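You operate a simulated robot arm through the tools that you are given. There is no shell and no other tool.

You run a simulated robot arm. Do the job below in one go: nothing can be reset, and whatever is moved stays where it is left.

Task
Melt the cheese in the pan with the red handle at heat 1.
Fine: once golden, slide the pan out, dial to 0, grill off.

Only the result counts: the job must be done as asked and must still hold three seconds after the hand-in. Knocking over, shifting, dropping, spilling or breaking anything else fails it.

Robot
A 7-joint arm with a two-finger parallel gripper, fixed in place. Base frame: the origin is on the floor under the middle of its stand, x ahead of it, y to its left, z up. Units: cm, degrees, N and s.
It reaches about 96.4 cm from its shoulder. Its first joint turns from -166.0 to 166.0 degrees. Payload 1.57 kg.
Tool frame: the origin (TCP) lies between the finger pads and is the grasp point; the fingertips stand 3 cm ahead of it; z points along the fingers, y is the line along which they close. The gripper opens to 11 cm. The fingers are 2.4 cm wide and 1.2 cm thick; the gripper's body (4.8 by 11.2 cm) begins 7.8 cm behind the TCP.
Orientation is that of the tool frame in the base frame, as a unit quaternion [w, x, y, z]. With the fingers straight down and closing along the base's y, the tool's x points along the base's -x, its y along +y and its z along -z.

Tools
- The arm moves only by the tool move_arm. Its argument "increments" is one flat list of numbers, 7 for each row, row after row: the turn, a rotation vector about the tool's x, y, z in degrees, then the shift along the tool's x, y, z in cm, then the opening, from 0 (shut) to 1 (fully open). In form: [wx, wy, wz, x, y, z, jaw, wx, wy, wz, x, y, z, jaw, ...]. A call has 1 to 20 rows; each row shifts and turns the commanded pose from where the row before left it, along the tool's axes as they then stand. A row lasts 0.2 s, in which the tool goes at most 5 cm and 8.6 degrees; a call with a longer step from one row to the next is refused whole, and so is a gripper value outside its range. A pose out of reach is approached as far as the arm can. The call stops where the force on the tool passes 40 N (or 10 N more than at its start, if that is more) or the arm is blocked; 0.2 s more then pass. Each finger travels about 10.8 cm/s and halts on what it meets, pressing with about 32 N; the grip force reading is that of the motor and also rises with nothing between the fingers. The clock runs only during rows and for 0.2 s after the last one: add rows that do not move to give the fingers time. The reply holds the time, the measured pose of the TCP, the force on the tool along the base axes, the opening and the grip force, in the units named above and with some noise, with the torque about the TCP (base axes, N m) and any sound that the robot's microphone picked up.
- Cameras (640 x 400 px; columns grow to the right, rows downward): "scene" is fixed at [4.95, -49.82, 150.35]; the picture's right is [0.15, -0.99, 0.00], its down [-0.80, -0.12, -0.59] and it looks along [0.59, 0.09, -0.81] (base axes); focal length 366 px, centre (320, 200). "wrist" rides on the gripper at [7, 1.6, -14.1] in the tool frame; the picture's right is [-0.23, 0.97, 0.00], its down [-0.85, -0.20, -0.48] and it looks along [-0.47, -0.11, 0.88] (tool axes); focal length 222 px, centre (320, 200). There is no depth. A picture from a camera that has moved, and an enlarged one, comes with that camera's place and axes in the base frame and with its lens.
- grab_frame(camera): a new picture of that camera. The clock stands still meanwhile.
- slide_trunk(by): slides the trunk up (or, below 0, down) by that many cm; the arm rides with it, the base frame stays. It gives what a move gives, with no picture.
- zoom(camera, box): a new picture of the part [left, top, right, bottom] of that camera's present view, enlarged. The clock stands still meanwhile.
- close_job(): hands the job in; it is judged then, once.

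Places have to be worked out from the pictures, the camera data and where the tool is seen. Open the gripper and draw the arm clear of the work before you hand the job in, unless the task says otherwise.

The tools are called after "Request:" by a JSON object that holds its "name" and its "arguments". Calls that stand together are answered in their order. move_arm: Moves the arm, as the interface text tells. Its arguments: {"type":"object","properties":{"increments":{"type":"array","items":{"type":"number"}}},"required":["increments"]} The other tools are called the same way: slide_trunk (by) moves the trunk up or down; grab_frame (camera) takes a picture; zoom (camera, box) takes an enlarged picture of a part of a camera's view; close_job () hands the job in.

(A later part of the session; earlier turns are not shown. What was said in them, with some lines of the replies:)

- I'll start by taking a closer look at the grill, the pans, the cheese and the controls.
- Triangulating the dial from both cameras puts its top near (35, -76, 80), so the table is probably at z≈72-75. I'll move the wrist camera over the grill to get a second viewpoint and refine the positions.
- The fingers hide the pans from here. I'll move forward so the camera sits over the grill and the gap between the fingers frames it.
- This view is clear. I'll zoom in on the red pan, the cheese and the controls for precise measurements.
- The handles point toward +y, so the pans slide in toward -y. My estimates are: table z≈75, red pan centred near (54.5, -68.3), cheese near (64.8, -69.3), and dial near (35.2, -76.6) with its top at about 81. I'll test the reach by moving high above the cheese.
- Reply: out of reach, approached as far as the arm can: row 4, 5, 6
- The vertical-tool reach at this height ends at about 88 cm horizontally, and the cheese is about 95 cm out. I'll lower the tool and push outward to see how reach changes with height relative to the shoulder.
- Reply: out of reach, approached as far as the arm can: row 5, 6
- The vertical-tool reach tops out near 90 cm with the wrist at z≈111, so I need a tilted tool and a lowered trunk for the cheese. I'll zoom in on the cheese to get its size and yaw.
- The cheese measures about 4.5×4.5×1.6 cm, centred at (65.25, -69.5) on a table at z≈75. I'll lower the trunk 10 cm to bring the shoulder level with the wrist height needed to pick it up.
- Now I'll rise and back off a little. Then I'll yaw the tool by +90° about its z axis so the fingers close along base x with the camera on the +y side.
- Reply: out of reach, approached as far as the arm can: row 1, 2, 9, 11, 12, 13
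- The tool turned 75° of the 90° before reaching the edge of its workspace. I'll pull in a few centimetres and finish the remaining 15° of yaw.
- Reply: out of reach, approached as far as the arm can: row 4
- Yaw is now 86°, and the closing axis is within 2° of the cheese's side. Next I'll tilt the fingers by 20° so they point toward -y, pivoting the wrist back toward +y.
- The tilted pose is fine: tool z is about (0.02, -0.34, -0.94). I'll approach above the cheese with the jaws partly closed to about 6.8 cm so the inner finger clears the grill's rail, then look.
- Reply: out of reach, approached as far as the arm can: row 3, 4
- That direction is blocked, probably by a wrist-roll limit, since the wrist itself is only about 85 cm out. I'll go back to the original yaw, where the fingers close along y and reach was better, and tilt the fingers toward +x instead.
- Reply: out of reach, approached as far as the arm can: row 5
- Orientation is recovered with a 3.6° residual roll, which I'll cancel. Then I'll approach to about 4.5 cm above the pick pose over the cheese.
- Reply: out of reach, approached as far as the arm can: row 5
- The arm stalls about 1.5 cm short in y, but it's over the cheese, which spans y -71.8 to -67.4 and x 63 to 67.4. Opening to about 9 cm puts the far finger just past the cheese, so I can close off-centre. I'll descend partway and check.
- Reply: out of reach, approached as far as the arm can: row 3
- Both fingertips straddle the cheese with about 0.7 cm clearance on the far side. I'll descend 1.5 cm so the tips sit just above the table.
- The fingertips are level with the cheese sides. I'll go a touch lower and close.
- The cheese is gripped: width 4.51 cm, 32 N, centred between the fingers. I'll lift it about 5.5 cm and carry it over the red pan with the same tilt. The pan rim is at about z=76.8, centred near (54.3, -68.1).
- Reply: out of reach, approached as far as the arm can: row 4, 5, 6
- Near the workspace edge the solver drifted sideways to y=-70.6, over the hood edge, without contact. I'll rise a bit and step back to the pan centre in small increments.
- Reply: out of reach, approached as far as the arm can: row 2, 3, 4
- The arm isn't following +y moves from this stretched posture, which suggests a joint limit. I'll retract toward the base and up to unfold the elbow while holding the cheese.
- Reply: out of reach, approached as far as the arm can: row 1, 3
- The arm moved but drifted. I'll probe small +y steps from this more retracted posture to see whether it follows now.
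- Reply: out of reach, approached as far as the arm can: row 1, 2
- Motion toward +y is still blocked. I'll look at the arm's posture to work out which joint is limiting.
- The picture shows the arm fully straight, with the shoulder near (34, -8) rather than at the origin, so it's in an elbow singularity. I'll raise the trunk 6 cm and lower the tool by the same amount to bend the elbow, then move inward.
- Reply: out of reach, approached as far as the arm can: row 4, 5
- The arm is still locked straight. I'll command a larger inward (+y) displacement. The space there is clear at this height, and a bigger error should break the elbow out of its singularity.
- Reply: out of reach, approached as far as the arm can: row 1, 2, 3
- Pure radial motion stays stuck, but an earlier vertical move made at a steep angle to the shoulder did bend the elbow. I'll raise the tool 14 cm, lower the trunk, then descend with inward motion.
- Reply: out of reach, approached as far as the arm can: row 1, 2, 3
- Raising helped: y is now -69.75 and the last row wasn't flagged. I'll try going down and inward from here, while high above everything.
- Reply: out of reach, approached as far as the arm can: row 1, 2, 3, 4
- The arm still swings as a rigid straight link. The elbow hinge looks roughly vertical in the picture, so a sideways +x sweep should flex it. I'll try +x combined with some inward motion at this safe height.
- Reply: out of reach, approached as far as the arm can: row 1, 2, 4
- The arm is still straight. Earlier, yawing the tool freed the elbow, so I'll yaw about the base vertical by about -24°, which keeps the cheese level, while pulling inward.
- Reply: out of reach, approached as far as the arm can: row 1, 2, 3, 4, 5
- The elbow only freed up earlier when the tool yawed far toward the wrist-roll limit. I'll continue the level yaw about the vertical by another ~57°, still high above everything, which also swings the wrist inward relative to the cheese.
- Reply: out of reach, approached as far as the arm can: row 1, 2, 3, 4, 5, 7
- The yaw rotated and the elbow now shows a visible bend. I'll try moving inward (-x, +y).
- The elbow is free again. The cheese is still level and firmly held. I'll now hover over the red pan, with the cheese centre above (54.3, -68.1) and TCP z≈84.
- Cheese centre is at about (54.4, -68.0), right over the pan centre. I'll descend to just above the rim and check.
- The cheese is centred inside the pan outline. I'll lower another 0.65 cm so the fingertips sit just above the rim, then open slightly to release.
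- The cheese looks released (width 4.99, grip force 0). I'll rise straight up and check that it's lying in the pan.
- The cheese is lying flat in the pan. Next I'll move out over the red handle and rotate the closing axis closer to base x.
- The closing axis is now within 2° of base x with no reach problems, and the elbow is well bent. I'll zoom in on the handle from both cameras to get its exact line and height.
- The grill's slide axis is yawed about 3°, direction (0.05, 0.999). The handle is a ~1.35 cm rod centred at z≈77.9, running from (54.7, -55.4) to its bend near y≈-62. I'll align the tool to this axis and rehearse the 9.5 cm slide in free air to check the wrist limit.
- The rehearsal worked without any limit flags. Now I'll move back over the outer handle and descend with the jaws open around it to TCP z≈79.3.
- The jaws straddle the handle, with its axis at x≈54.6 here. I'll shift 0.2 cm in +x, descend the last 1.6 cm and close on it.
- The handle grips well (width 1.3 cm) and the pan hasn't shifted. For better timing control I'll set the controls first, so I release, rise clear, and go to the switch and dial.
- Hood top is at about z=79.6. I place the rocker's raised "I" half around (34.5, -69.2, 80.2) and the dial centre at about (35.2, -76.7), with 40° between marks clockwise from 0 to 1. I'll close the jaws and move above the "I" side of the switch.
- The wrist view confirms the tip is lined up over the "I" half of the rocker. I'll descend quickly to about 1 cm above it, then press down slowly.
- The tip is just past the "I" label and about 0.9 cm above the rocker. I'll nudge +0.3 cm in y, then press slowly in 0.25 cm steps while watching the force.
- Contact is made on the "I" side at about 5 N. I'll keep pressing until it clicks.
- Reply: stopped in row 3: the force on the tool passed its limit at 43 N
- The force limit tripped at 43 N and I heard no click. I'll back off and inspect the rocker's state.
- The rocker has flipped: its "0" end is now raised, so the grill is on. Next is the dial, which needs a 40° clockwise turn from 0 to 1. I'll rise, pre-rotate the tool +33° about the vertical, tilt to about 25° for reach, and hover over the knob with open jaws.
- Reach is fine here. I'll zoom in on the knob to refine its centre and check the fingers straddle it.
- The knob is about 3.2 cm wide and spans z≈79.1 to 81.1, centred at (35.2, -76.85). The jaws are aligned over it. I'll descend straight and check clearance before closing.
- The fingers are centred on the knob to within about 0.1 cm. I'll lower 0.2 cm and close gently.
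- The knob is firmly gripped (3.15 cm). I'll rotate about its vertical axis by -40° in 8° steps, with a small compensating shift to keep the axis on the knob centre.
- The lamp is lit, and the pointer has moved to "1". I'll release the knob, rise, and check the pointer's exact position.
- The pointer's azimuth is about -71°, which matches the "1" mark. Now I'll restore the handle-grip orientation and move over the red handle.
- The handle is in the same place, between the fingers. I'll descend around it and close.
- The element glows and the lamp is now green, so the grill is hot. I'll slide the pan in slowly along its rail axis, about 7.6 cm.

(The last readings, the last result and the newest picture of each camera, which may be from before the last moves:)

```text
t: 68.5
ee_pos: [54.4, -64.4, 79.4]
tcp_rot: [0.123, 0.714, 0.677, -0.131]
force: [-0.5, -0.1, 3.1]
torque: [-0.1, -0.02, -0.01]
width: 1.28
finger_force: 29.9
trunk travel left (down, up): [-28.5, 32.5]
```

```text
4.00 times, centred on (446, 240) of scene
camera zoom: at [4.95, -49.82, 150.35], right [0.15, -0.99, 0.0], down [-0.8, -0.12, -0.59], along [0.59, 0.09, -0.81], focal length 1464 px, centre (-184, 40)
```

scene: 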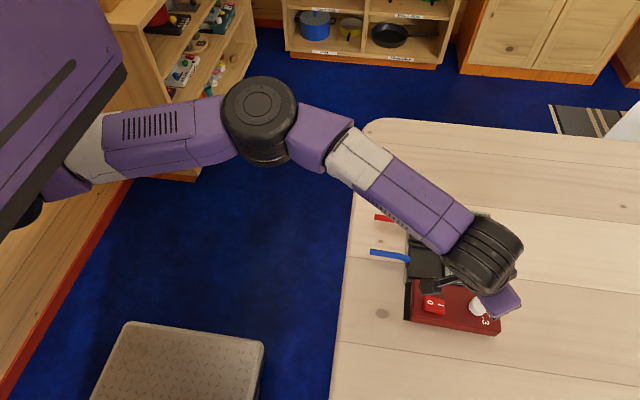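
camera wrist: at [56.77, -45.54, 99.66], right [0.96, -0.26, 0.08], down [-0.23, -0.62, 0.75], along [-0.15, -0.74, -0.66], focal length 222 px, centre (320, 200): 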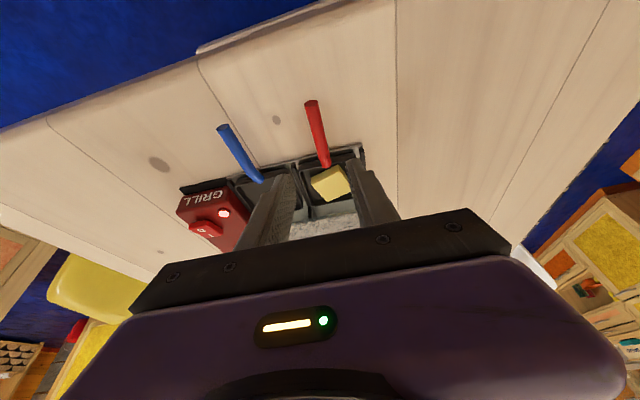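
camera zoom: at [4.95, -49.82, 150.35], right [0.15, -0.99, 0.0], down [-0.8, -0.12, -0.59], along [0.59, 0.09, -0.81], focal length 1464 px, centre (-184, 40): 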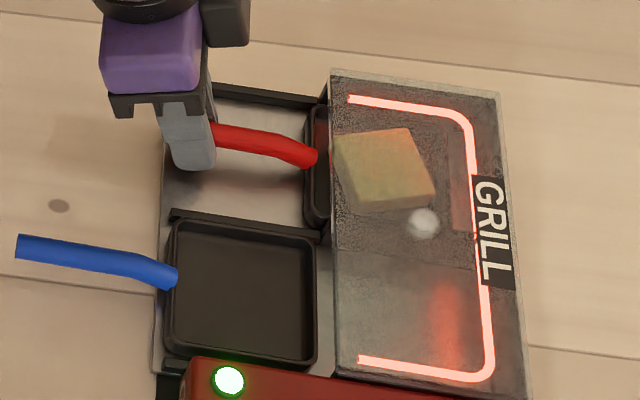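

The cheese is under the glass hood, with the pan's front rim still about 1.3 cm out. I'll push in another 1.2 cm while watching the force.

Request:
{"name": "move_arm", "arguments": {"increments": [0, 0, 0, -0.374, 0.002, 0.141, 0.05, 0, 0, 0, -0.374, 0.002, 0.141, 0.05, 0, 0, 0, -0.374, 0.002, 0.141, 0.05]}}

Request:
{"name": "zoom", "arguments": {"camera": "scene", "box": [366, 190, 526, 290]}}

```text
t: 69.2
ee_pos: [54.49, -65.66, 79.33]
tcp_rot: [0.124, 0.713, 0.677, -0.131]
force: [0.4, 3.4, 7.2]
torque: [-0.38, 0.0, -0.02]
width: 1.3
finger_force: 29.4
trunk travel left (down, up): [-28.5, 32.5]
```

```text
4.00 times, centred on (446, 240) of scene
camera zoom: at [4.95, -49.82, 150.35], right [0.15, -0.99, 0.0], down [-0.8, -0.12, -0.59], along [0.59, 0.09, -0.81], focal length 1464 px, centre (-184, 40)
```

zoom: 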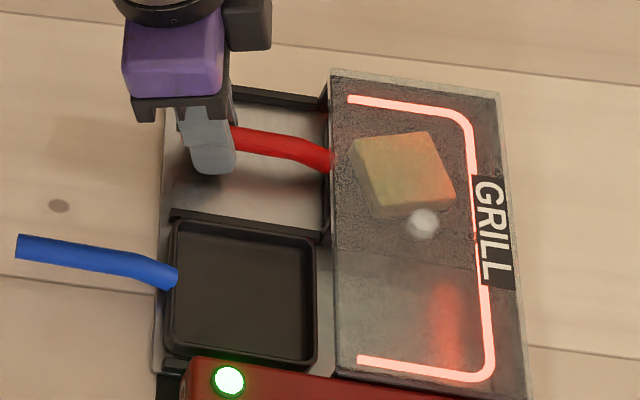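

The pan is now fully under the hood. I'll hold the handle and wait in short intervals, watching the cheese colour through the glass.

Request:
{"name": "move_arm", "arguments": {"increments": [0, 0, 0, 0, 0, 0, 0.05, 0, 0, 0, 0, 0, 0, 0.05, 0, 0, 0, 0, 0, 0, 0.05, 0, 0, 0, 0, 0, 0, 0.05, 0, 0, 0, 0, 0, 0, 0.05, 0, 0, 0, 0, 0, 0, 0.05, 0, 0, 0, 0, 0, 0, 0.05, 0, 0, 0, 0, 0, 0, 0.05, 0, 0, 0, 0, 0, 0, 0.05, 0, 0, 0, 0, 0, 0, 0.05]}}

Request:
{"name": "zoom", "arguments": {"camera": "scene", "box": [420, 200, 500, 250]}}

Request:
{"name": "grab_frame", "arguments": {"camera": "wrist"}}

```text
t: 71.5
ee_pos: [54.41, -65.56, 79.24]
tcp_rot: [0.123, 0.713, 0.677, -0.131]
force: [0.8, -1.8, 9.6]
torque: [-0.65, 0.06, 0.03]
width: 1.31
finger_force: 30.0
trunk travel left (down, up): [-28.5, 32.5]
```

```text
8.00 times, centred on (460, 225) of scene
camera zoom: at [4.95, -49.82, 150.35], right [0.15, -0.99, 0.0], down [-0.8, -0.12, -0.59], along [0.59, 0.09, -0.81], focal length 2927 px, centre (-800, 0)
```

zoom: 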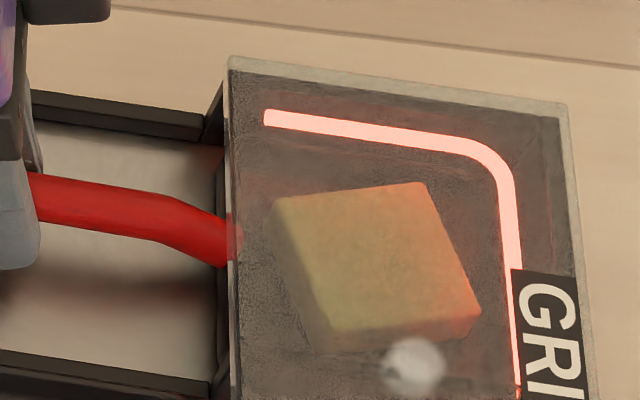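

```text
taken
camera wrist: at [56.71, -54.22, 90.08], right [0.96, -0.26, 0.08], down [-0.23, -0.62, 0.75], along [-0.15, -0.74, -0.66], focal length 222 px, centre (320, 200)
```

wrist: 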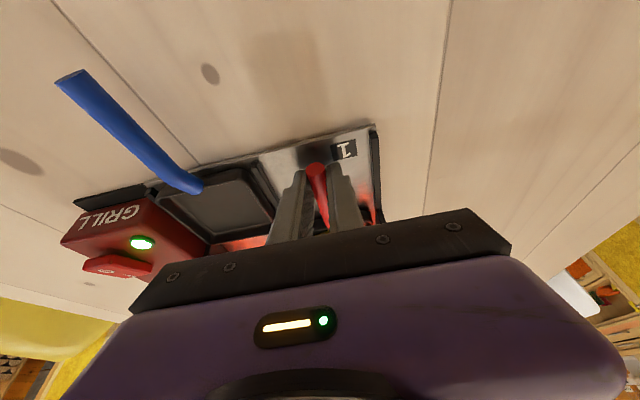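

There's about 10 N of vertical preload on the handle, so I'll relieve it with a 0.1 cm lift while I keep waiting.

Request:
{"name": "move_arm", "arguments": {"increments": [0, 0, 0, -0.042, 0, -0.112, 0.05, 0, 0, 0, 0, 0, 0, 0.05, 0, 0, 0, 0, 0, 0, 0.05, 0, 0, 0, 0, 0, 0, 0.05, 0, 0, 0, 0, 0, 0, 0.05, 0, 0, 0, 0, 0, 0, 0.05, 0, 0, 0, 0, 0, 0, 0.05, 0, 0, 0, 0, 0, 0, 0.05, 0, 0, 0, 0, 0, 0, 0.05, 0, 0, 0, 0, 0, 0, 0.05]}}

Request:
{"name": "zoom", "arguments": {"camera": "scene", "box": [420, 200, 500, 250]}}

```text
t: 73.7
ee_pos: [54.37, -65.76, 79.36]
tcp_rot: [0.123, 0.714, 0.677, -0.131]
force: [0.1, 0.6, -0.4]
torque: [0.19, 0.0, 0.01]
width: 1.31
finger_force: 29.5
trunk travel left (down, up): [-28.5, 32.5]
```

```text
8.00 times, centred on (460, 225) of scene
camera zoom: at [4.95, -49.82, 150.35], right [0.15, -0.99, 0.0], down [-0.8, -0.12, -0.59], along [0.59, 0.09, -0.81], focal length 2927 px, centre (-800, 0)
```

zoom: 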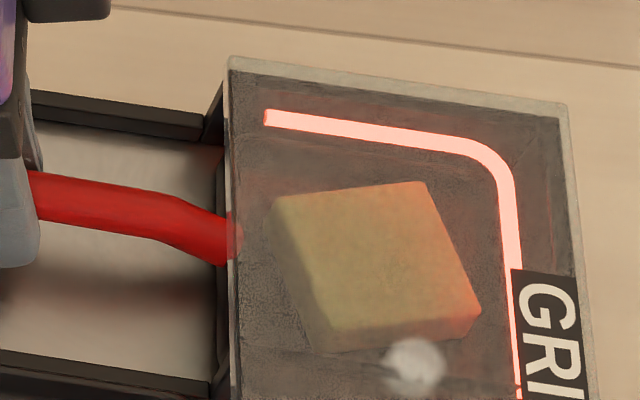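

The preload is gone and the cheese hasn't changed yet. I'll keep waiting in 4 s intervals.

Request:
{"name": "move_arm", "arguments": {"increments": [0, 0, 0, 0, 0, 0, 0.05, 0, 0, 0, 0, 0, 0, 0.05, 0, 0, 0, 0, 0, 0, 0.05, 0, 0, 0, 0, 0, 0, 0.05, 0, 0, 0, 0, 0, 0, 0.05, 0, 0, 0, 0, 0, 0, 0.05, 0, 0, 0, 0, 0, 0, 0.05, 0, 0, 0, 0, 0, 0, 0.05, 0, 0, 0, 0, 0, 0, 0.05, 0, 0, 0, 0, 0, 0, 0.05, 0, 0, 0, 0, 0, 0, 0.05, 0, 0, 0, 0, 0, 0, 0.05, 0, 0, 0, 0, 0, 0, 0.05, 0, 0, 0, 0, 0, 0, 0.05, 0, 0, 0, 0, 0, 0, 0.05, 0, 0, 0, 0, 0, 0, 0.05, 0, 0, 0, 0, 0, 0, 0.05, 0, 0, 0, 0, 0, 0, 0.05, 0, 0, 0, 0, 0, 0, 0.05, 0, 0, 0, 0, 0, 0, 0.05]}}

Request:
{"name": "zoom", "arguments": {"camera": "scene", "box": [420, 200, 500, 250]}}

```text
t: 77.8
ee_pos: [54.41, -65.56, 79.42]
tcp_rot: [0.123, 0.715, 0.676, -0.131]
force: [0.0, 0.6, -0.2]
torque: [0.2, -0.02, 0.01]
width: 1.29
finger_force: 29.4
trunk travel left (down, up): [-28.5, 32.5]
```

```text
8.00 times, centred on (460, 225) of scene
camera zoom: at [4.95, -49.82, 150.35], right [0.15, -0.99, 0.0], down [-0.8, -0.12, -0.59], along [0.59, 0.09, -0.81], focal length 2927 px, centre (-800, 0)
```

zoom: 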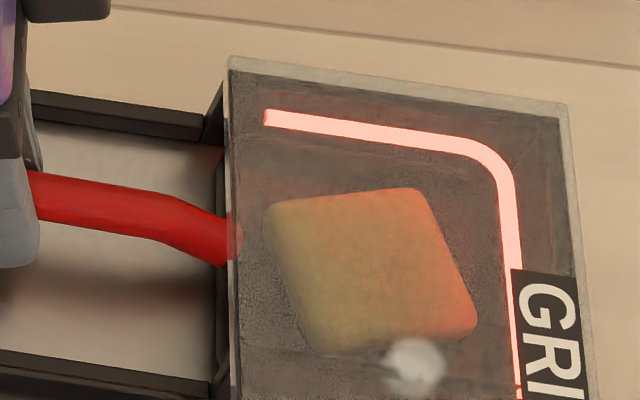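

The cheese is starting to soften: its corners are rounding and it's flatter. I'll keep monitoring, now with 3 s intervals.

Request:
{"name": "move_arm", "arguments": {"increments": [0, 0, 0, 0, 0, 0, 0.05, 0, 0, 0, 0, 0, 0, 0.05, 0, 0, 0, 0, 0, 0, 0.05, 0, 0, 0, 0, 0, 0, 0.05, 0, 0, 0, 0, 0, 0, 0.05, 0, 0, 0, 0, 0, 0, 0.05, 0, 0, 0, 0, 0, 0, 0.05, 0, 0, 0, 0, 0, 0, 0.05, 0, 0, 0, 0, 0, 0, 0.05, 0, 0, 0, 0, 0, 0, 0.05, 0, 0, 0, 0, 0, 0, 0.05, 0, 0, 0, 0, 0, 0, 0.05, 0, 0, 0, 0, 0, 0, 0.05, 0, 0, 0, 0, 0, 0, 0.05]}}

Request:
{"name": "zoom", "arguments": {"camera": "scene", "box": [420, 200, 500, 250]}}

```text
t: 80.8
ee_pos: [54.43, -65.6, 79.28]
tcp_rot: [0.123, 0.714, 0.677, -0.131]
force: [0.7, 0.3, -0.4]
torque: [0.16, 0.01, 0.02]
width: 1.27
finger_force: 29.8
trunk travel left (down, up): [-28.5, 32.5]
```

```text
8.00 times, centred on (460, 225) of scene
camera zoom: at [4.95, -49.82, 150.35], right [0.15, -0.99, 0.0], down [-0.8, -0.12, -0.59], along [0.59, 0.09, -0.81], focal length 2927 px, centre (-800, 0)
```

zoom: 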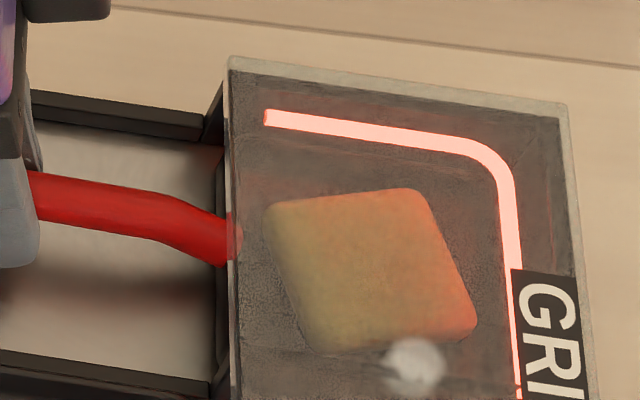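

It's softening gradually but isn't melted yet. I'll continue.

Request:
{"name": "move_arm", "arguments": {"increments": [0, 0, 0, 0, 0, 0, 0.05, 0, 0, 0, 0, 0, 0, 0.05, 0, 0, 0, 0, 0, 0, 0.05, 0, 0, 0, 0, 0, 0, 0.05, 0, 0, 0, 0, 0, 0, 0.05, 0, 0, 0, 0, 0, 0, 0.05, 0, 0, 0, 0, 0, 0, 0.05, 0, 0, 0, 0, 0, 0, 0.05, 0, 0, 0, 0, 0, 0, 0.05, 0, 0, 0, 0, 0, 0, 0.05, 0, 0, 0, 0, 0, 0, 0.05, 0, 0, 0, 0, 0, 0, 0.05, 0, 0, 0, 0, 0, 0, 0.05, 0, 0, 0, 0, 0, 0, 0.05, 0, 0, 0, 0, 0, 0, 0.05]}}

Request:
{"name": "zoom", "arguments": {"camera": "scene", "box": [420, 200, 500, 250]}}

```text
t: 84.0
ee_pos: [54.4, -65.75, 79.42]
tcp_rot: [0.122, 0.714, 0.677, -0.131]
force: [0.0, 0.0, -0.3]
torque: [0.16, -0.04, -0.03]
width: 1.28
finger_force: 29.6
trunk travel left (down, up): [-28.5, 32.5]
```

```text
8.00 times, centred on (460, 225) of scene
camera zoom: at [4.95, -49.82, 150.35], right [0.15, -0.99, 0.0], down [-0.8, -0.12, -0.59], along [0.59, 0.09, -0.81], focal length 2927 px, centre (-800, 0)
```

zoom: 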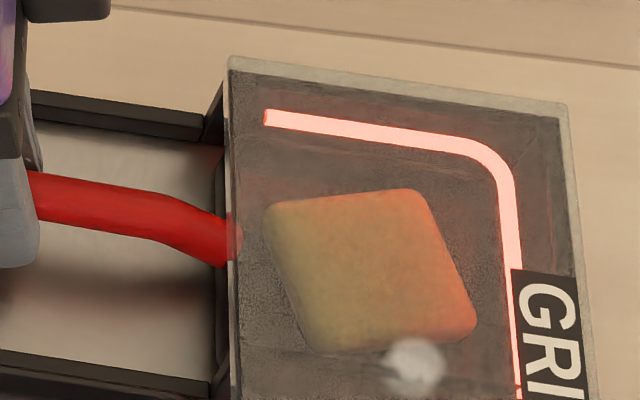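

It's still at the softened stage. I'll wait another 4 s.

Request:
{"name": "move_arm", "arguments": {"increments": [0, 0, 0, 0, 0, 0, 0.05, 0, 0, 0, 0, 0, 0, 0.05, 0, 0, 0, 0, 0, 0, 0.05, 0, 0, 0, 0, 0, 0, 0.05, 0, 0, 0, 0, 0, 0, 0.05, 0, 0, 0, 0, 0, 0, 0.05, 0, 0, 0, 0, 0, 0, 0.05, 0, 0, 0, 0, 0, 0, 0.05, 0, 0, 0, 0, 0, 0, 0.05, 0, 0, 0, 0, 0, 0, 0.05, 0, 0, 0, 0, 0, 0, 0.05, 0, 0, 0, 0, 0, 0, 0.05, 0, 0, 0, 0, 0, 0, 0.05, 0, 0, 0, 0, 0, 0, 0.05, 0, 0, 0, 0, 0, 0, 0.05, 0, 0, 0, 0, 0, 0, 0.05, 0, 0, 0, 0, 0, 0, 0.05, 0, 0, 0, 0, 0, 0, 0.05, 0, 0, 0, 0, 0, 0, 0.05]}}

Request:
{"name": "zoom", "arguments": {"camera": "scene", "box": [420, 200, 500, 250]}}

```text
t: 88.0
ee_pos: [54.3, -65.71, 79.38]
tcp_rot: [0.123, 0.713, 0.678, -0.131]
force: [0.0, -0.2, 0.4]
torque: [0.03, 0.04, 0.01]
width: 1.32
finger_force: 29.7
trunk travel left (down, up): [-28.5, 32.5]
```

```text
8.00 times, centred on (460, 225) of scene
camera zoom: at [4.95, -49.82, 150.35], right [0.15, -0.99, 0.0], down [-0.8, -0.12, -0.59], along [0.59, 0.09, -0.81], focal length 2927 px, centre (-800, 0)
```

zoom: 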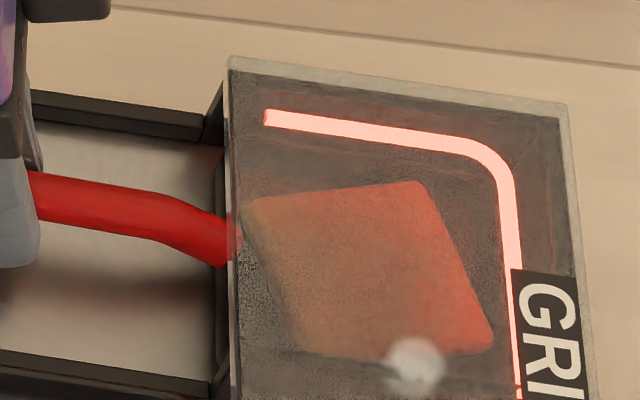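

There's a clear change: the cheese has spread and flattened and is more orange. I'll look more closely to judge whether it's golden.

Request:
{"name": "zoom", "arguments": {"camera": "scene", "box": [444, 216, 488, 246]}}

Request:
{"name": "zoom", "arguments": {"camera": "wrist", "box": [220, 160, 420, 260]}}

```text
13.33 times, centred on (466, 231) of scene
camera zoom: at [4.95, -49.82, 150.35], right [0.15, -0.99, 0.0], down [-0.8, -0.12, -0.59], along [0.59, 0.09, -0.81], focal length 4878 px, centre (-1627, -213)
```

zoom: 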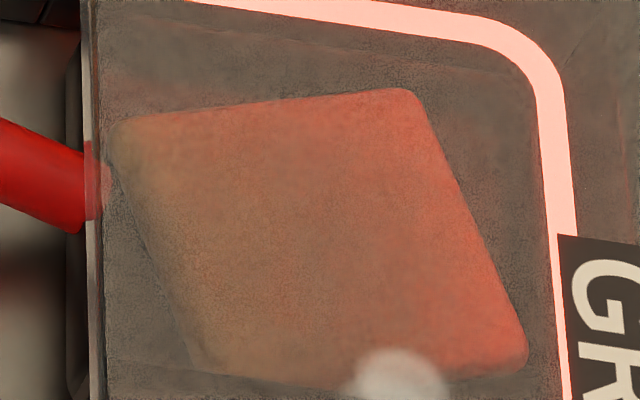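

```text
3.20 times, centred on (320, 210) of wrist
camera zoom: at [56.71, -54.2, 90.18], right [0.96, -0.26, 0.08], down [-0.23, -0.62, 0.75], along [-0.15, -0.74, -0.66], focal length 711 px, centre (320, 168)
```

zoom: 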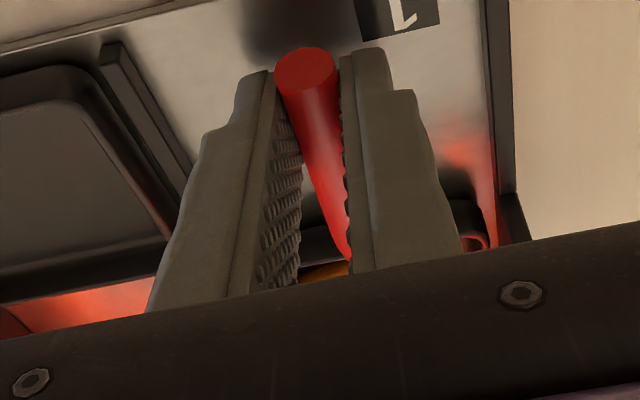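

Through the front opening a sliver of cheese is visible in the wrist view and looks orange-golden. I'll zoom in there.

Request:
{"name": "zoom", "arguments": {"camera": "wrist", "box": [304, 232, 344, 257]}}

```text
16.00 times, centred on (324, 244) of wrist
camera zoom: at [56.71, -54.2, 90.18], right [0.96, -0.26, 0.08], down [-0.23, -0.62, 0.75], along [-0.15, -0.74, -0.66], focal length 3554 px, centre (256, -512)
```

zoom: 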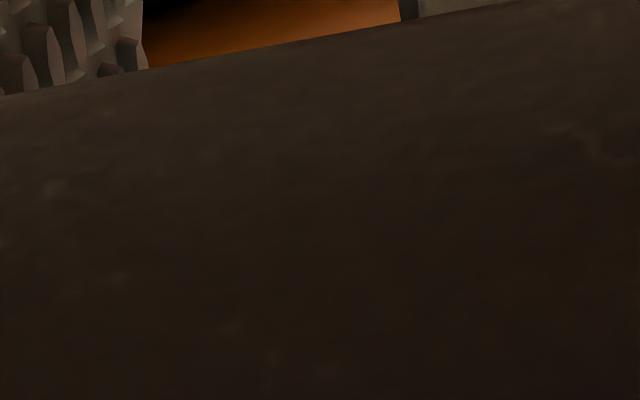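

Request:
{"name": "zoom", "arguments": {"camera": "wrist", "box": [300, 215, 348, 245]}}

```text
13.33 times, centred on (324, 230) of wrist
camera zoom: at [56.71, -54.2, 90.18], right [0.96, -0.26, 0.08], down [-0.23, -0.62, 0.75], along [-0.15, -0.74, -0.66], focal length 2962 px, centre (267, -200)
```

zoom: 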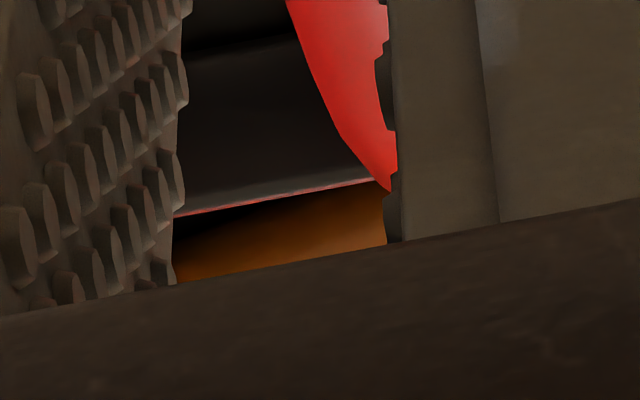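

It's golden-orange and flattened, so I'll pull the pan out now before it over-browns. In neutral light I can check its colour properly.

Request:
{"name": "move_arm", "arguments": {"increments": [0, 0, 0, 0.824, -0.003, -0.31, 0.05, 0, 0, 0, 0.824, -0.003, -0.31, 0.05, 0, 0, 0, 0.824, -0.003, -0.31, 0.05, 0, 0, 0, 0.824, -0.003, -0.31, 0.05, 0, 0, 0, 0.824, -0.003, -0.31, 0.05, 0, 0, 0, 0.824, -0.003, -0.31, 0.05, 0, 0, 0, 0.824, -0.003, -0.31, 0.05, 0, 0, 0, 0.824, -0.003, -0.31, 0.05, 0, 0, 0, 0.824, -0.003, -0.31, 0.05, 0, 0, 0, 0.824, -0.003, -0.31, 0.05]}}

Request:
{"name": "zoom", "arguments": {"camera": "scene", "box": [366, 190, 526, 290]}}

Request:
{"name": "zoom", "arguments": {"camera": "scene", "box": [394, 200, 458, 240]}}

```text
t: 90.2
ee_pos: [54.82, -56.95, 79.49]
tcp_rot: [0.123, 0.714, 0.677, -0.131]
force: [-0.2, 0.5, -1.2]
torque: [0.15, 0.02, -0.02]
width: 1.31
finger_force: 30.0
trunk travel left (down, up): [-28.5, 32.5]
```

```text
4.00 times, centred on (446, 240) of scene
camera zoom: at [4.95, -49.82, 150.35], right [0.15, -0.99, 0.0], down [-0.8, -0.12, -0.59], along [0.59, 0.09, -0.81], focal length 1464 px, centre (-184, 40)
```

zoom: 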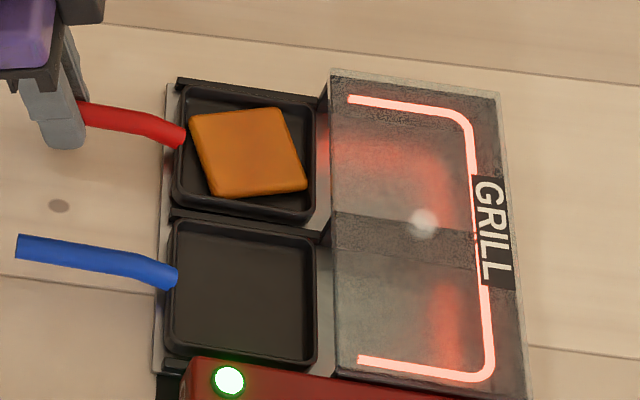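

```text
10.00 times, centred on (426, 220) of scene
camera zoom: at [4.95, -49.82, 150.35], right [0.15, -0.99, 0.0], down [-0.8, -0.12, -0.59], along [0.59, 0.09, -0.81], focal length 3659 px, centre (-740, 0)
```

zoom: 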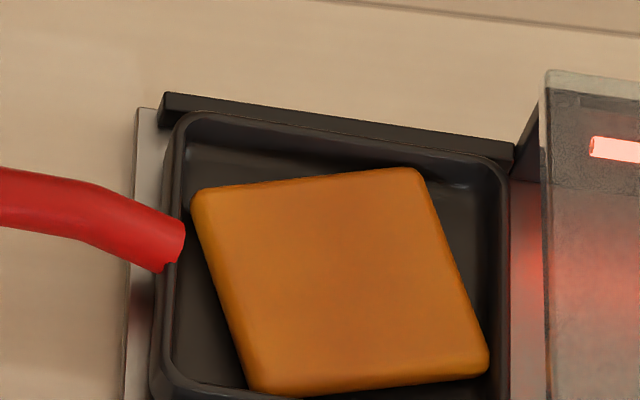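

The cheese is a clear golden colour, evenly melted, and the pan is back at its out position. I'll release the handle, rise, and travel back toward the dial.

Request:
{"name": "move_arm", "arguments": {"increments": [0, 0, 0, 0, 0, 0, 0.25, 0, 0, 0, 0, 0, 0, 0.4, 0, 0, 0, 0, 0, 0, 0.4, 0, 0, 0, -1.1, 0, -2.93, 0.4, 0, 0, 0, -1.1, 0, -2.93, 0.4, 0, 0, 0, -1.1, 0, -2.93, 0.4, 0, 0, 0, -2.467, -2.98, 0.938, 0.5, 0, 0, 0, -2.467, -2.98, 0.938, 0.5, 0, 0, 0, -2.467, -2.98, 0.938, 0.5, 0, 0, 0, -2.467, -2.98, 0.938, 0.5, 0, 0, 0, -2.467, -2.98, 0.938, 0.5, 0, 0, 0, -2.467, -2.98, 0.938, 0.5, 0, -5, 0, 0, 0, 0, 0.5, 3.04, 0, 6.3, 0, 0, 0, 0.5, 0, 0, 0, 0, 0, 0, 0.5]}}

Request:
{"name": "zoom", "arguments": {"camera": "wrist", "box": [240, 100, 400, 200]}}

Request:
{"name": "zoom", "arguments": {"camera": "scene", "box": [366, 190, 526, 290]}}

```text
t: 93.5
ee_pos: [36.25, -71.94, 88.8]
tcp_rot: [0.142, 0.747, 0.626, -0.171]
force: [0.0, 0.5, 0.7]
torque: [-0.01, 0.0, 0.03]
width: 5.52
finger_force: 0.1
trunk travel left (down, up): [-28.5, 32.5]
```

```text
4.00 times, centred on (320, 150) of wrist
camera zoom: at [40.05, -59.97, 98.46], right [0.92, -0.37, 0.1], down [-0.29, -0.52, 0.8], along [-0.25, -0.77, -0.59], focal length 888 px, centre (320, 400)
```

zoom: 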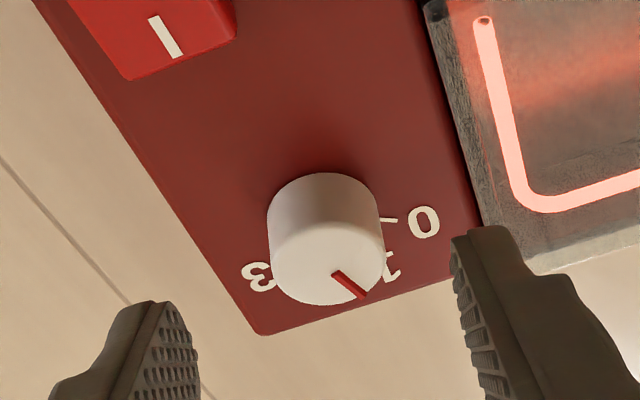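

```text
4.00 times, centred on (446, 240) of scene
camera zoom: at [4.95, -49.82, 150.35], right [0.15, -0.99, 0.0], down [-0.8, -0.12, -0.59], along [0.59, 0.09, -0.81], focal length 1464 px, centre (-184, 40)
```

zoom: 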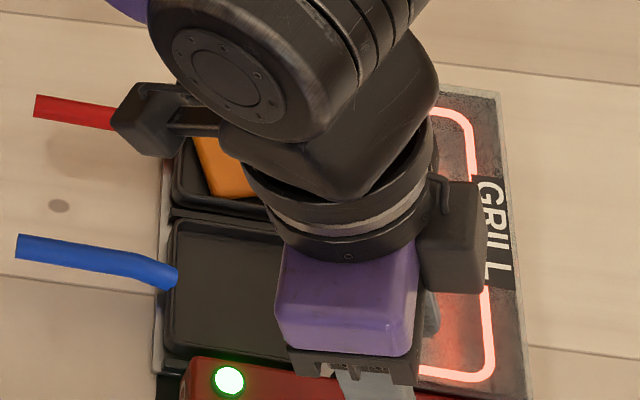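

The knob is unchanged at (35.2, -76.9). I'll move over it and lower the open jaws around it.

Request:
{"name": "move_arm", "arguments": {"increments": [0, 0, 0, -1.78, -0.08, 0.856, 0.5, 0, 0, 0, -1.78, -0.08, 0.856, 0.5, 0, 0, 0, 0, 0, 0, 0.5, 0, 0, 0, 0.874, 0, 1.815, 0.5, 0, 0, 0, 0.874, 0, 1.815, 0.5, 0, 0, 0, 0.874, 0, 1.815, 0.5, 0, 0, 0, 0, 0, 0, 0.5]}}

Request:
{"name": "zoom", "arguments": {"camera": "wrist", "box": [240, 110, 400, 210]}}

```text
t: 95.0
ee_pos: [35.39, -75.9, 82.77]
tcp_rot: [0.143, 0.746, 0.627, -0.171]
force: [0.1, 0.5, 0.6]
torque: [-0.02, 0.01, 0.0]
width: 5.49
finger_force: 0.1
trunk travel left (down, up): [-28.5, 32.5]
```

```text
4.00 times, centred on (320, 160) of wrist
camera zoom: at [39.08, -63.85, 92.44], right [0.92, -0.37, 0.1], down [-0.29, -0.52, 0.8], along [-0.25, -0.77, -0.59], focal length 888 px, centre (320, 360)
```

zoom: 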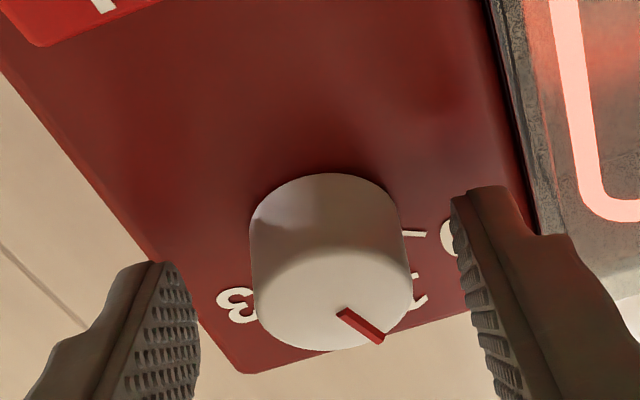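

The knob sits about 0.2 cm toward the right finger, so I'll shift along the closing axis to centre it, then grip.

Request:
{"name": "move_arm", "arguments": {"increments": [0, 0, 0, 0.03, 0.19, 0.06, 0.5, 0, 0, 0, 0, 0, 0, 0.38, 0, 0, 0, 0, 0, 0, 0.32, 0, 0, 0, 0, 0, 0, 0.28, 0, 0, 0, 0, 0, 0, 0.2, 0, 0, 0, 0, 0, 0, 0.2]}}

Request:
{"name": "zoom", "arguments": {"camera": "wrist", "box": [240, 110, 400, 210]}}

```text
t: 96.5
ee_pos: [35.41, -75.91, 82.59]
tcp_rot: [0.142, 0.747, 0.627, -0.171]
force: [1.9, 0.1, -0.6]
torque: [-0.16, -0.26, 0.02]
width: 3.12
finger_force: 32.3
trunk travel left (down, up): [-28.5, 32.5]
```

```text
4.00 times, centred on (320, 160) of wrist
camera zoom: at [39.28, -63.84, 92.39], right [0.92, -0.37, 0.1], down [-0.29, -0.52, 0.8], along [-0.25, -0.77, -0.59], focal length 888 px, centre (320, 360)
```

zoom: 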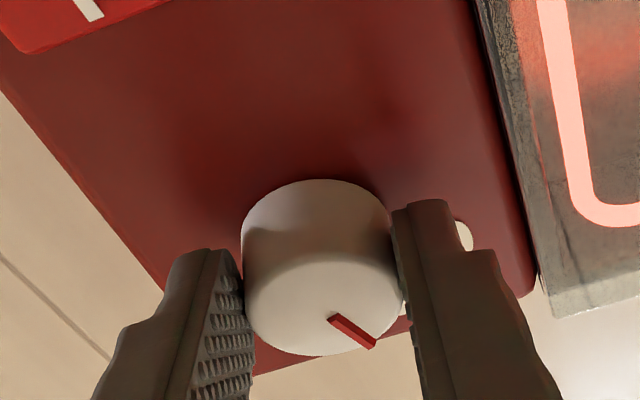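

The grip is identical to when I released it. I'll turn the knob back +40° to 0.

Request:
{"name": "move_arm", "arguments": {"increments": [-3.466, -0.014, -7.198, 0, -0.151, 0, 0.2, -3.466, -0.014, -7.198, 0, -0.151, 0, 0.2, -3.466, -0.014, -7.198, 0, -0.151, 0, 0.2, -3.466, -0.014, -7.198, 0, -0.151, 0, 0.2, -3.466, -0.014, -7.198, 0, -0.151, 0, 0.2, 0, 0, 0, 0, 0, 0, 0.2]}}

Request:
{"name": "grab_frame", "arguments": {"camera": "wrist"}}

Request:
{"name": "zoom", "arguments": {"camera": "wrist", "box": [240, 110, 400, 210]}}

```text
t: 97.8
ee_pos: [34.57, -75.9, 82.63]
tcp_rot: [0.192, 0.486, 0.845, -0.111]
force: [-3.2, -12.3, 0.2]
torque: [-0.5, -0.1, -0.09]
width: 3.16
finger_force: 32.1
trunk travel left (down, up): [-28.5, 32.5]
```

```text
taken
camera wrist: at [29.9, -64.3, 92.4], right [0.95, 0.31, 0.1], down [0.11, -0.59, 0.8], along [0.3, -0.75, -0.59], focal length 222 px, centre (320, 200)
```

wrist: 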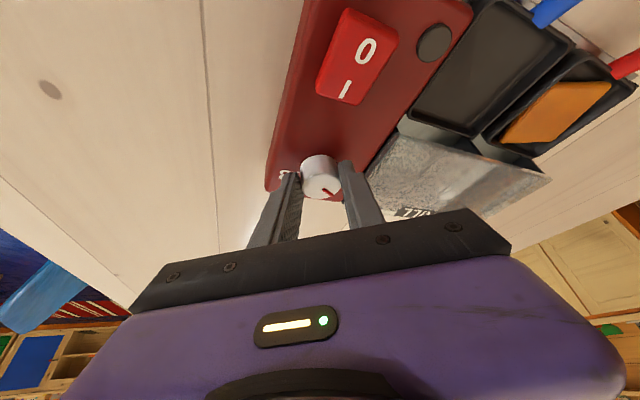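

```text
4.00 times, centred on (320, 160) of wrist
camera zoom: at [29.9, -64.3, 92.4], right [0.95, 0.31, 0.1], down [0.11, -0.59, 0.8], along [0.3, -0.75, -0.59], focal length 888 px, centre (320, 360)
```

zoom: 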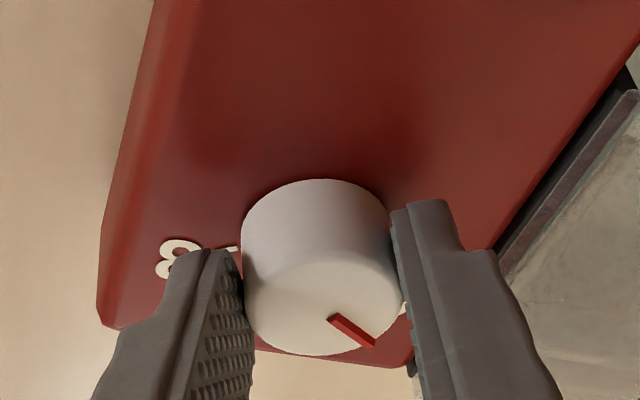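

The lamp and element are off, so the dial is at 0. I'll release the knob, rise, and verify the pointer.

Request:
{"name": "move_arm", "arguments": {"increments": [0, 0, 0, 0, 0, 0, 0.35, 0, 0, 0, 0, 0, 0, 0.5, 0, 0, 0, 0, 0, 0, 0.5, 0, 0, 0, -1.3, 0, -2.7, 0.5, 0, 0, 0, -1.3, 0, -2.7, 0.5, 0, 0, 0, 0, 0, 0, 0.5]}}

Request:
{"name": "zoom", "arguments": {"camera": "wrist", "box": [256, 100, 384, 180]}}

Request:
{"name": "grab_frame", "arguments": {"camera": "scene"}}

```text
t: 99.2
ee_pos: [34.76, -75.83, 88.61]
tcp_rot: [0.192, 0.488, 0.844, -0.112]
force: [0.1, 1.0, 0.0]
torque: [-0.01, 0.0, 0.04]
width: 5.48
finger_force: 0.0
trunk travel left (down, up): [-28.5, 32.5]
```

```text
5.00 times, centred on (320, 140) of wrist
camera zoom: at [29.99, -64.22, 98.33], right [0.95, 0.31, 0.1], down [0.11, -0.59, 0.8], along [0.3, -0.75, -0.59], focal length 1111 px, centre (320, 500)
```

zoom: 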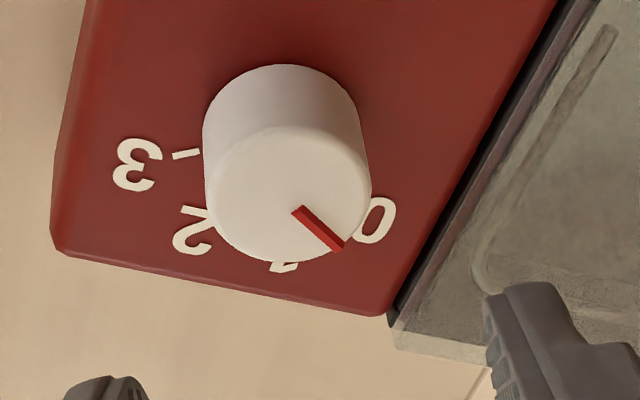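

```text
taken
```

scene: 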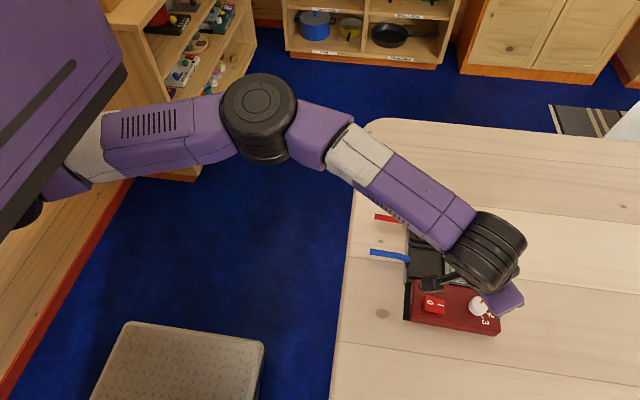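

The pointer is back exactly at 0. Now for the rocker: I'll restore the pressing orientation, close the jaws, and move above its raised "0" half at about (34.4, -66.6).

Request:
{"name": "move_arm", "arguments": {"increments": [3.575, 0.013, 7.43, 0, 0, 0, 0.3, 3.575, 0.013, 7.43, 0, 0, 0, 0, 3.575, 0.013, 7.43, 0, 0, 0, 0, 3.575, 0.013, 7.43, 0, 0, 0, 0, 0, 5, 0, 0, 0, 0, 0, 0, 0, 0, 2.865, -0.27, -1.093, 0, 0, 0, 0, 2.865, -0.27, -1.093, 0, 0, 0, 0, 2.865, -0.27, -1.093, 0, 0, 0, 0, 0, 0, 0, 0]}}

Request:
{"name": "grab_frame", "arguments": {"camera": "wrist"}}

Request:
{"name": "zoom", "arguments": {"camera": "scene", "box": [400, 262, 512, 332]}}

```text
t: 101.2
ee_pos: [34.39, -66.65, 88.66]
tcp_rot: [0.123, 0.714, 0.677, -0.131]
force: [1.0, 0.3, -0.3]
torque: [0.01, -0.04, -0.02]
width: 0.01
finger_force: 21.2
trunk travel left (down, up): [-28.5, 32.5]
```

```text
taken
camera wrist: at [36.66, -55.13, 99.48], right [0.96, -0.26, 0.08], down [-0.23, -0.62, 0.75], along [-0.15, -0.74, -0.66], focal length 222 px, centre (320, 200)
```

wrist: 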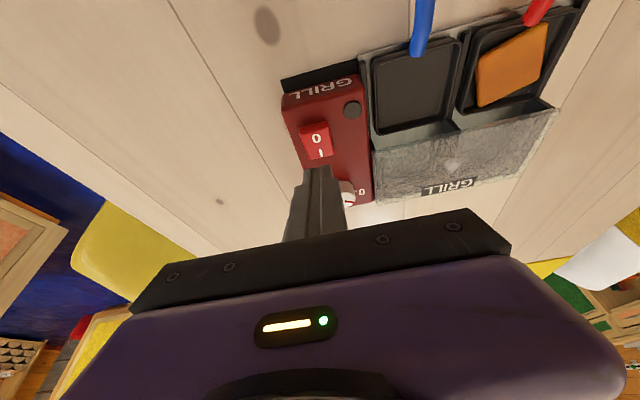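

```text
5.71 times, centred on (456, 297) of scene
camera zoom: at [4.95, -49.82, 150.35], right [0.15, -0.99, 0.0], down [-0.8, -0.12, -0.59], along [0.59, 0.09, -0.81], focal length 2091 px, centre (-457, -354)
```

zoom: 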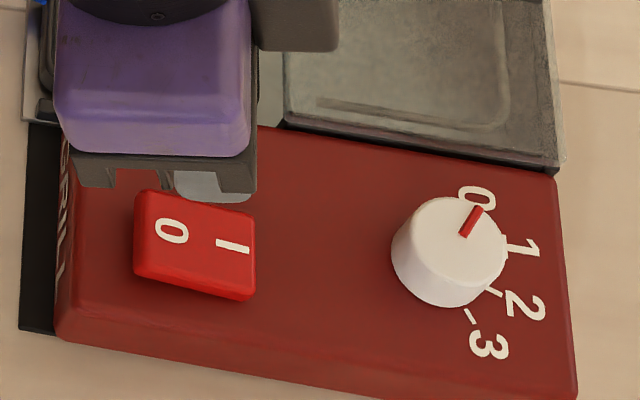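

The tip is over the raised "0" half. I'll descend to just above it, then press slowly.

Request:
{"name": "move_arm", "arguments": {"increments": [0, 0, 0, 0.73, 0, 2.08, 0, 0, 0, 0, 0.73, 0, 2.08, 0, 0, 0, 0, 0, 0, 0, 0]}}

Request:
{"name": "zoom", "arguments": {"camera": "wrist", "box": [220, 80, 420, 205]}}

```text
t: 102.0
ee_pos: [34.36, -66.51, 84.28]
tcp_rot: [0.123, 0.714, 0.677, -0.131]
force: [-0.4, 0.0, -0.1]
torque: [0.0, 0.01, 0.02]
width: 0.01
finger_force: 21.6
trunk travel left (down, up): [-28.5, 32.5]
```

```text
3.20 times, centred on (320, 142) of wrist
camera zoom: at [36.69, -55.15, 94.98], right [0.96, -0.26, 0.08], down [-0.23, -0.62, 0.75], along [-0.15, -0.74, -0.66], focal length 711 px, centre (320, 384)
```

zoom: 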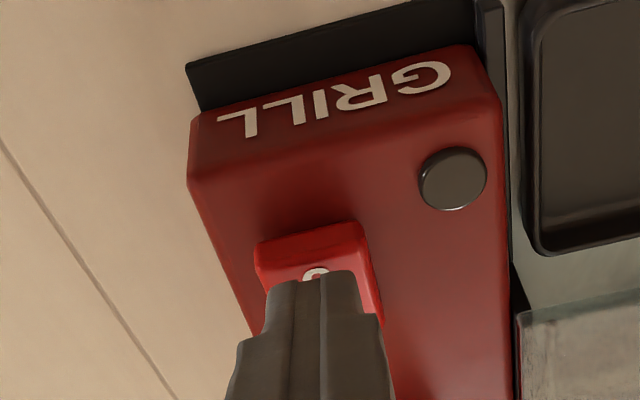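

The tip sits right over the "0" label. I'll press slowly.

Request:
{"name": "move_arm", "arguments": {"increments": [0, 0, 0, 0.07, 0, 0.187, 0, 0, 0, 0, 0.07, 0, 0.187, 0, 0, 0, 0, 0.07, 0, 0.187, 0, 0, 0, 0, 0.07, 0, 0.187, 0, 0, 0, 0, 0.07, 0, 0.187, 0, 0, 0, 0, 0.07, 0, 0.187, 0]}}

Request:
{"name": "zoom", "arguments": {"camera": "scene", "box": [400, 262, 512, 332]}}

```text
t: 103.5
ee_pos: [34.28, -66.7, 83.19]
tcp_rot: [0.125, 0.713, 0.677, -0.133]
force: [0.8, 7.1, 14.7]
torque: [0.27, -0.06, -0.01]
width: 0.0
finger_force: 21.7
trunk travel left (down, up): [-28.5, 32.5]
```

```text
5.71 times, centred on (456, 297) of scene
camera zoom: at [4.95, -49.82, 150.35], right [0.15, -0.99, 0.0], down [-0.8, -0.12, -0.59], along [0.59, 0.09, -0.81], focal length 2091 px, centre (-457, -354)
```

zoom: 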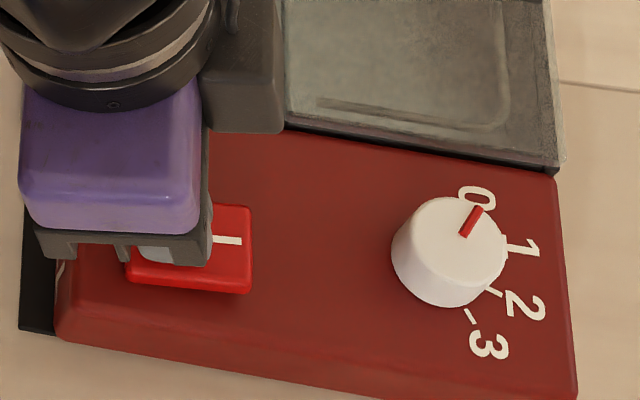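

The rocker is back in its original "0" position. I'll rise clear of the grill, open the gripper and check the rocker.

Request:
{"name": "move_arm", "arguments": {"increments": [0, 0, 0, -0.7, 0, -1.87, 0, 0, 0, 0, -1.056, 0, -2.81, 0, 0, 0, 0, -1.056, 0, -2.81, 0.3, 0, 0, 0, -1.056, 0, -2.81, 0.6, 0, 0, 0, -1.056, 0, -2.81, 1, 0, 0, 0, 3.74, -0.21, -1.41, 1, 0, 0, 0, 3.74, -0.21, -1.41, 1, 0, 0, 0, 3.74, -0.21, -1.41, 1, 0, 0, 0, 3.74, -0.21, -1.41, 1, 0, 0, 0, 3.74, -0.21, -1.41, 1, 0, 0, 0, 0, 0, 0, 1]}}

Request:
{"name": "grab_frame", "arguments": {"camera": "scene"}}

Request:
{"name": "zoom", "arguments": {"camera": "scene", "box": [366, 190, 526, 290]}}

Request:
{"name": "zoom", "arguments": {"camera": "scene", "box": [400, 272, 512, 342]}}

```text
t: 105.8
ee_pos: [34.22, -46.42, 96.99]
tcp_rot: [0.123, 0.714, 0.677, -0.131]
force: [0.2, -0.3, 1.3]
torque: [0.03, -0.02, 0.04]
width: 10.98
finger_force: 0.0
trunk travel left (down, up): [-28.5, 32.5]
```

```text
taken
```

scene: 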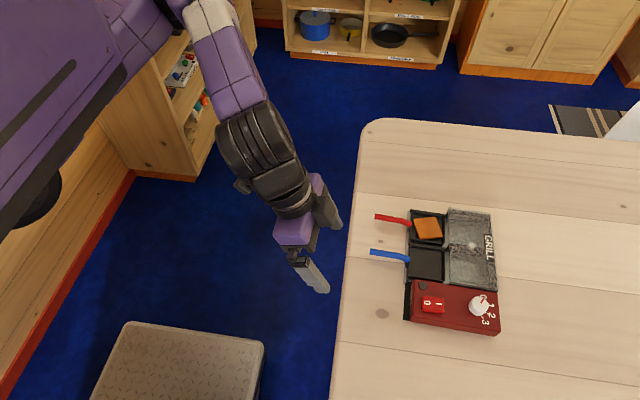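

```text
4.00 times, centred on (446, 240) of scene
camera zoom: at [4.95, -49.82, 150.35], right [0.15, -0.99, 0.0], down [-0.8, -0.12, -0.59], along [0.59, 0.09, -0.81], focal length 1464 px, centre (-184, 40)
```

zoom: 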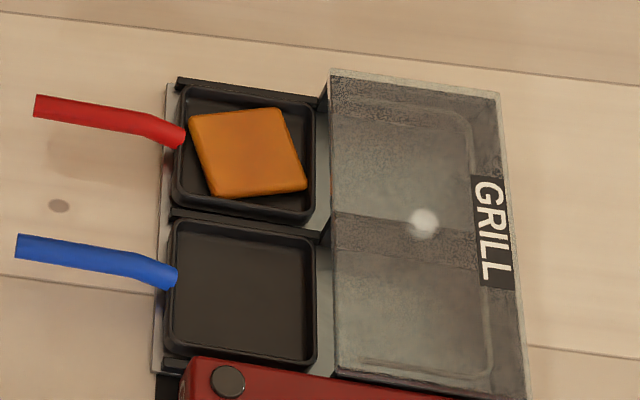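

```text
5.71 times, centred on (456, 307) of scene
camera zoom: at [4.95, -49.82, 150.35], right [0.15, -0.99, 0.0], down [-0.8, -0.12, -0.59], along [0.59, 0.09, -0.81], focal length 2091 px, centre (-457, -411)
```

zoom: 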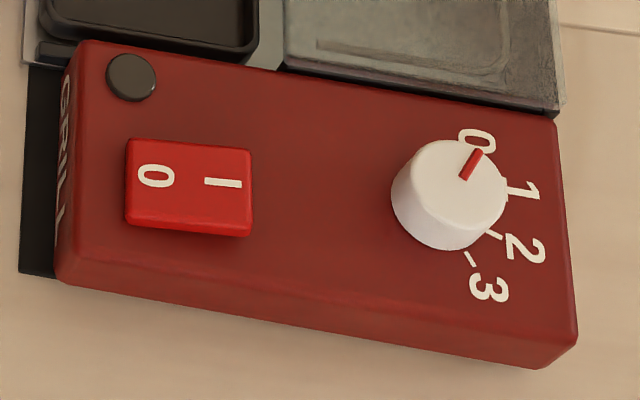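

Everything checks out in the latest pictures. The cheese is golden in the red-handled pan, which is slid out. The dial is at 0, the rocker is at 0 with the lamp and element dark, the grill hasn't moved, and the arm is clear with the gripper open. I'm handing the job in.

Request:
{"name": "close_job", "arguments": {}}

```text
The job is handed in.
```

The job is handed in. The cheese was melted at heat 1 in the red-handled pan, and I pulled the pan out once the cheese was golden.

In the last pictures before hand-in:
- **Pan:** the red-handled pan is slid out at its starting position, with the golden cheese in it.
- **Controls:** the dial is at 0 and the grill is switched off, with the lamp and heating element dark.
- **Surroundings:** the grill and the blue-handled pan look unmoved.
- **Arm:** it is clear of the work with the gripper open.

I released the cheese from just above the pan's rim, so it dropped about 1 cm into the pan. It landed flat.
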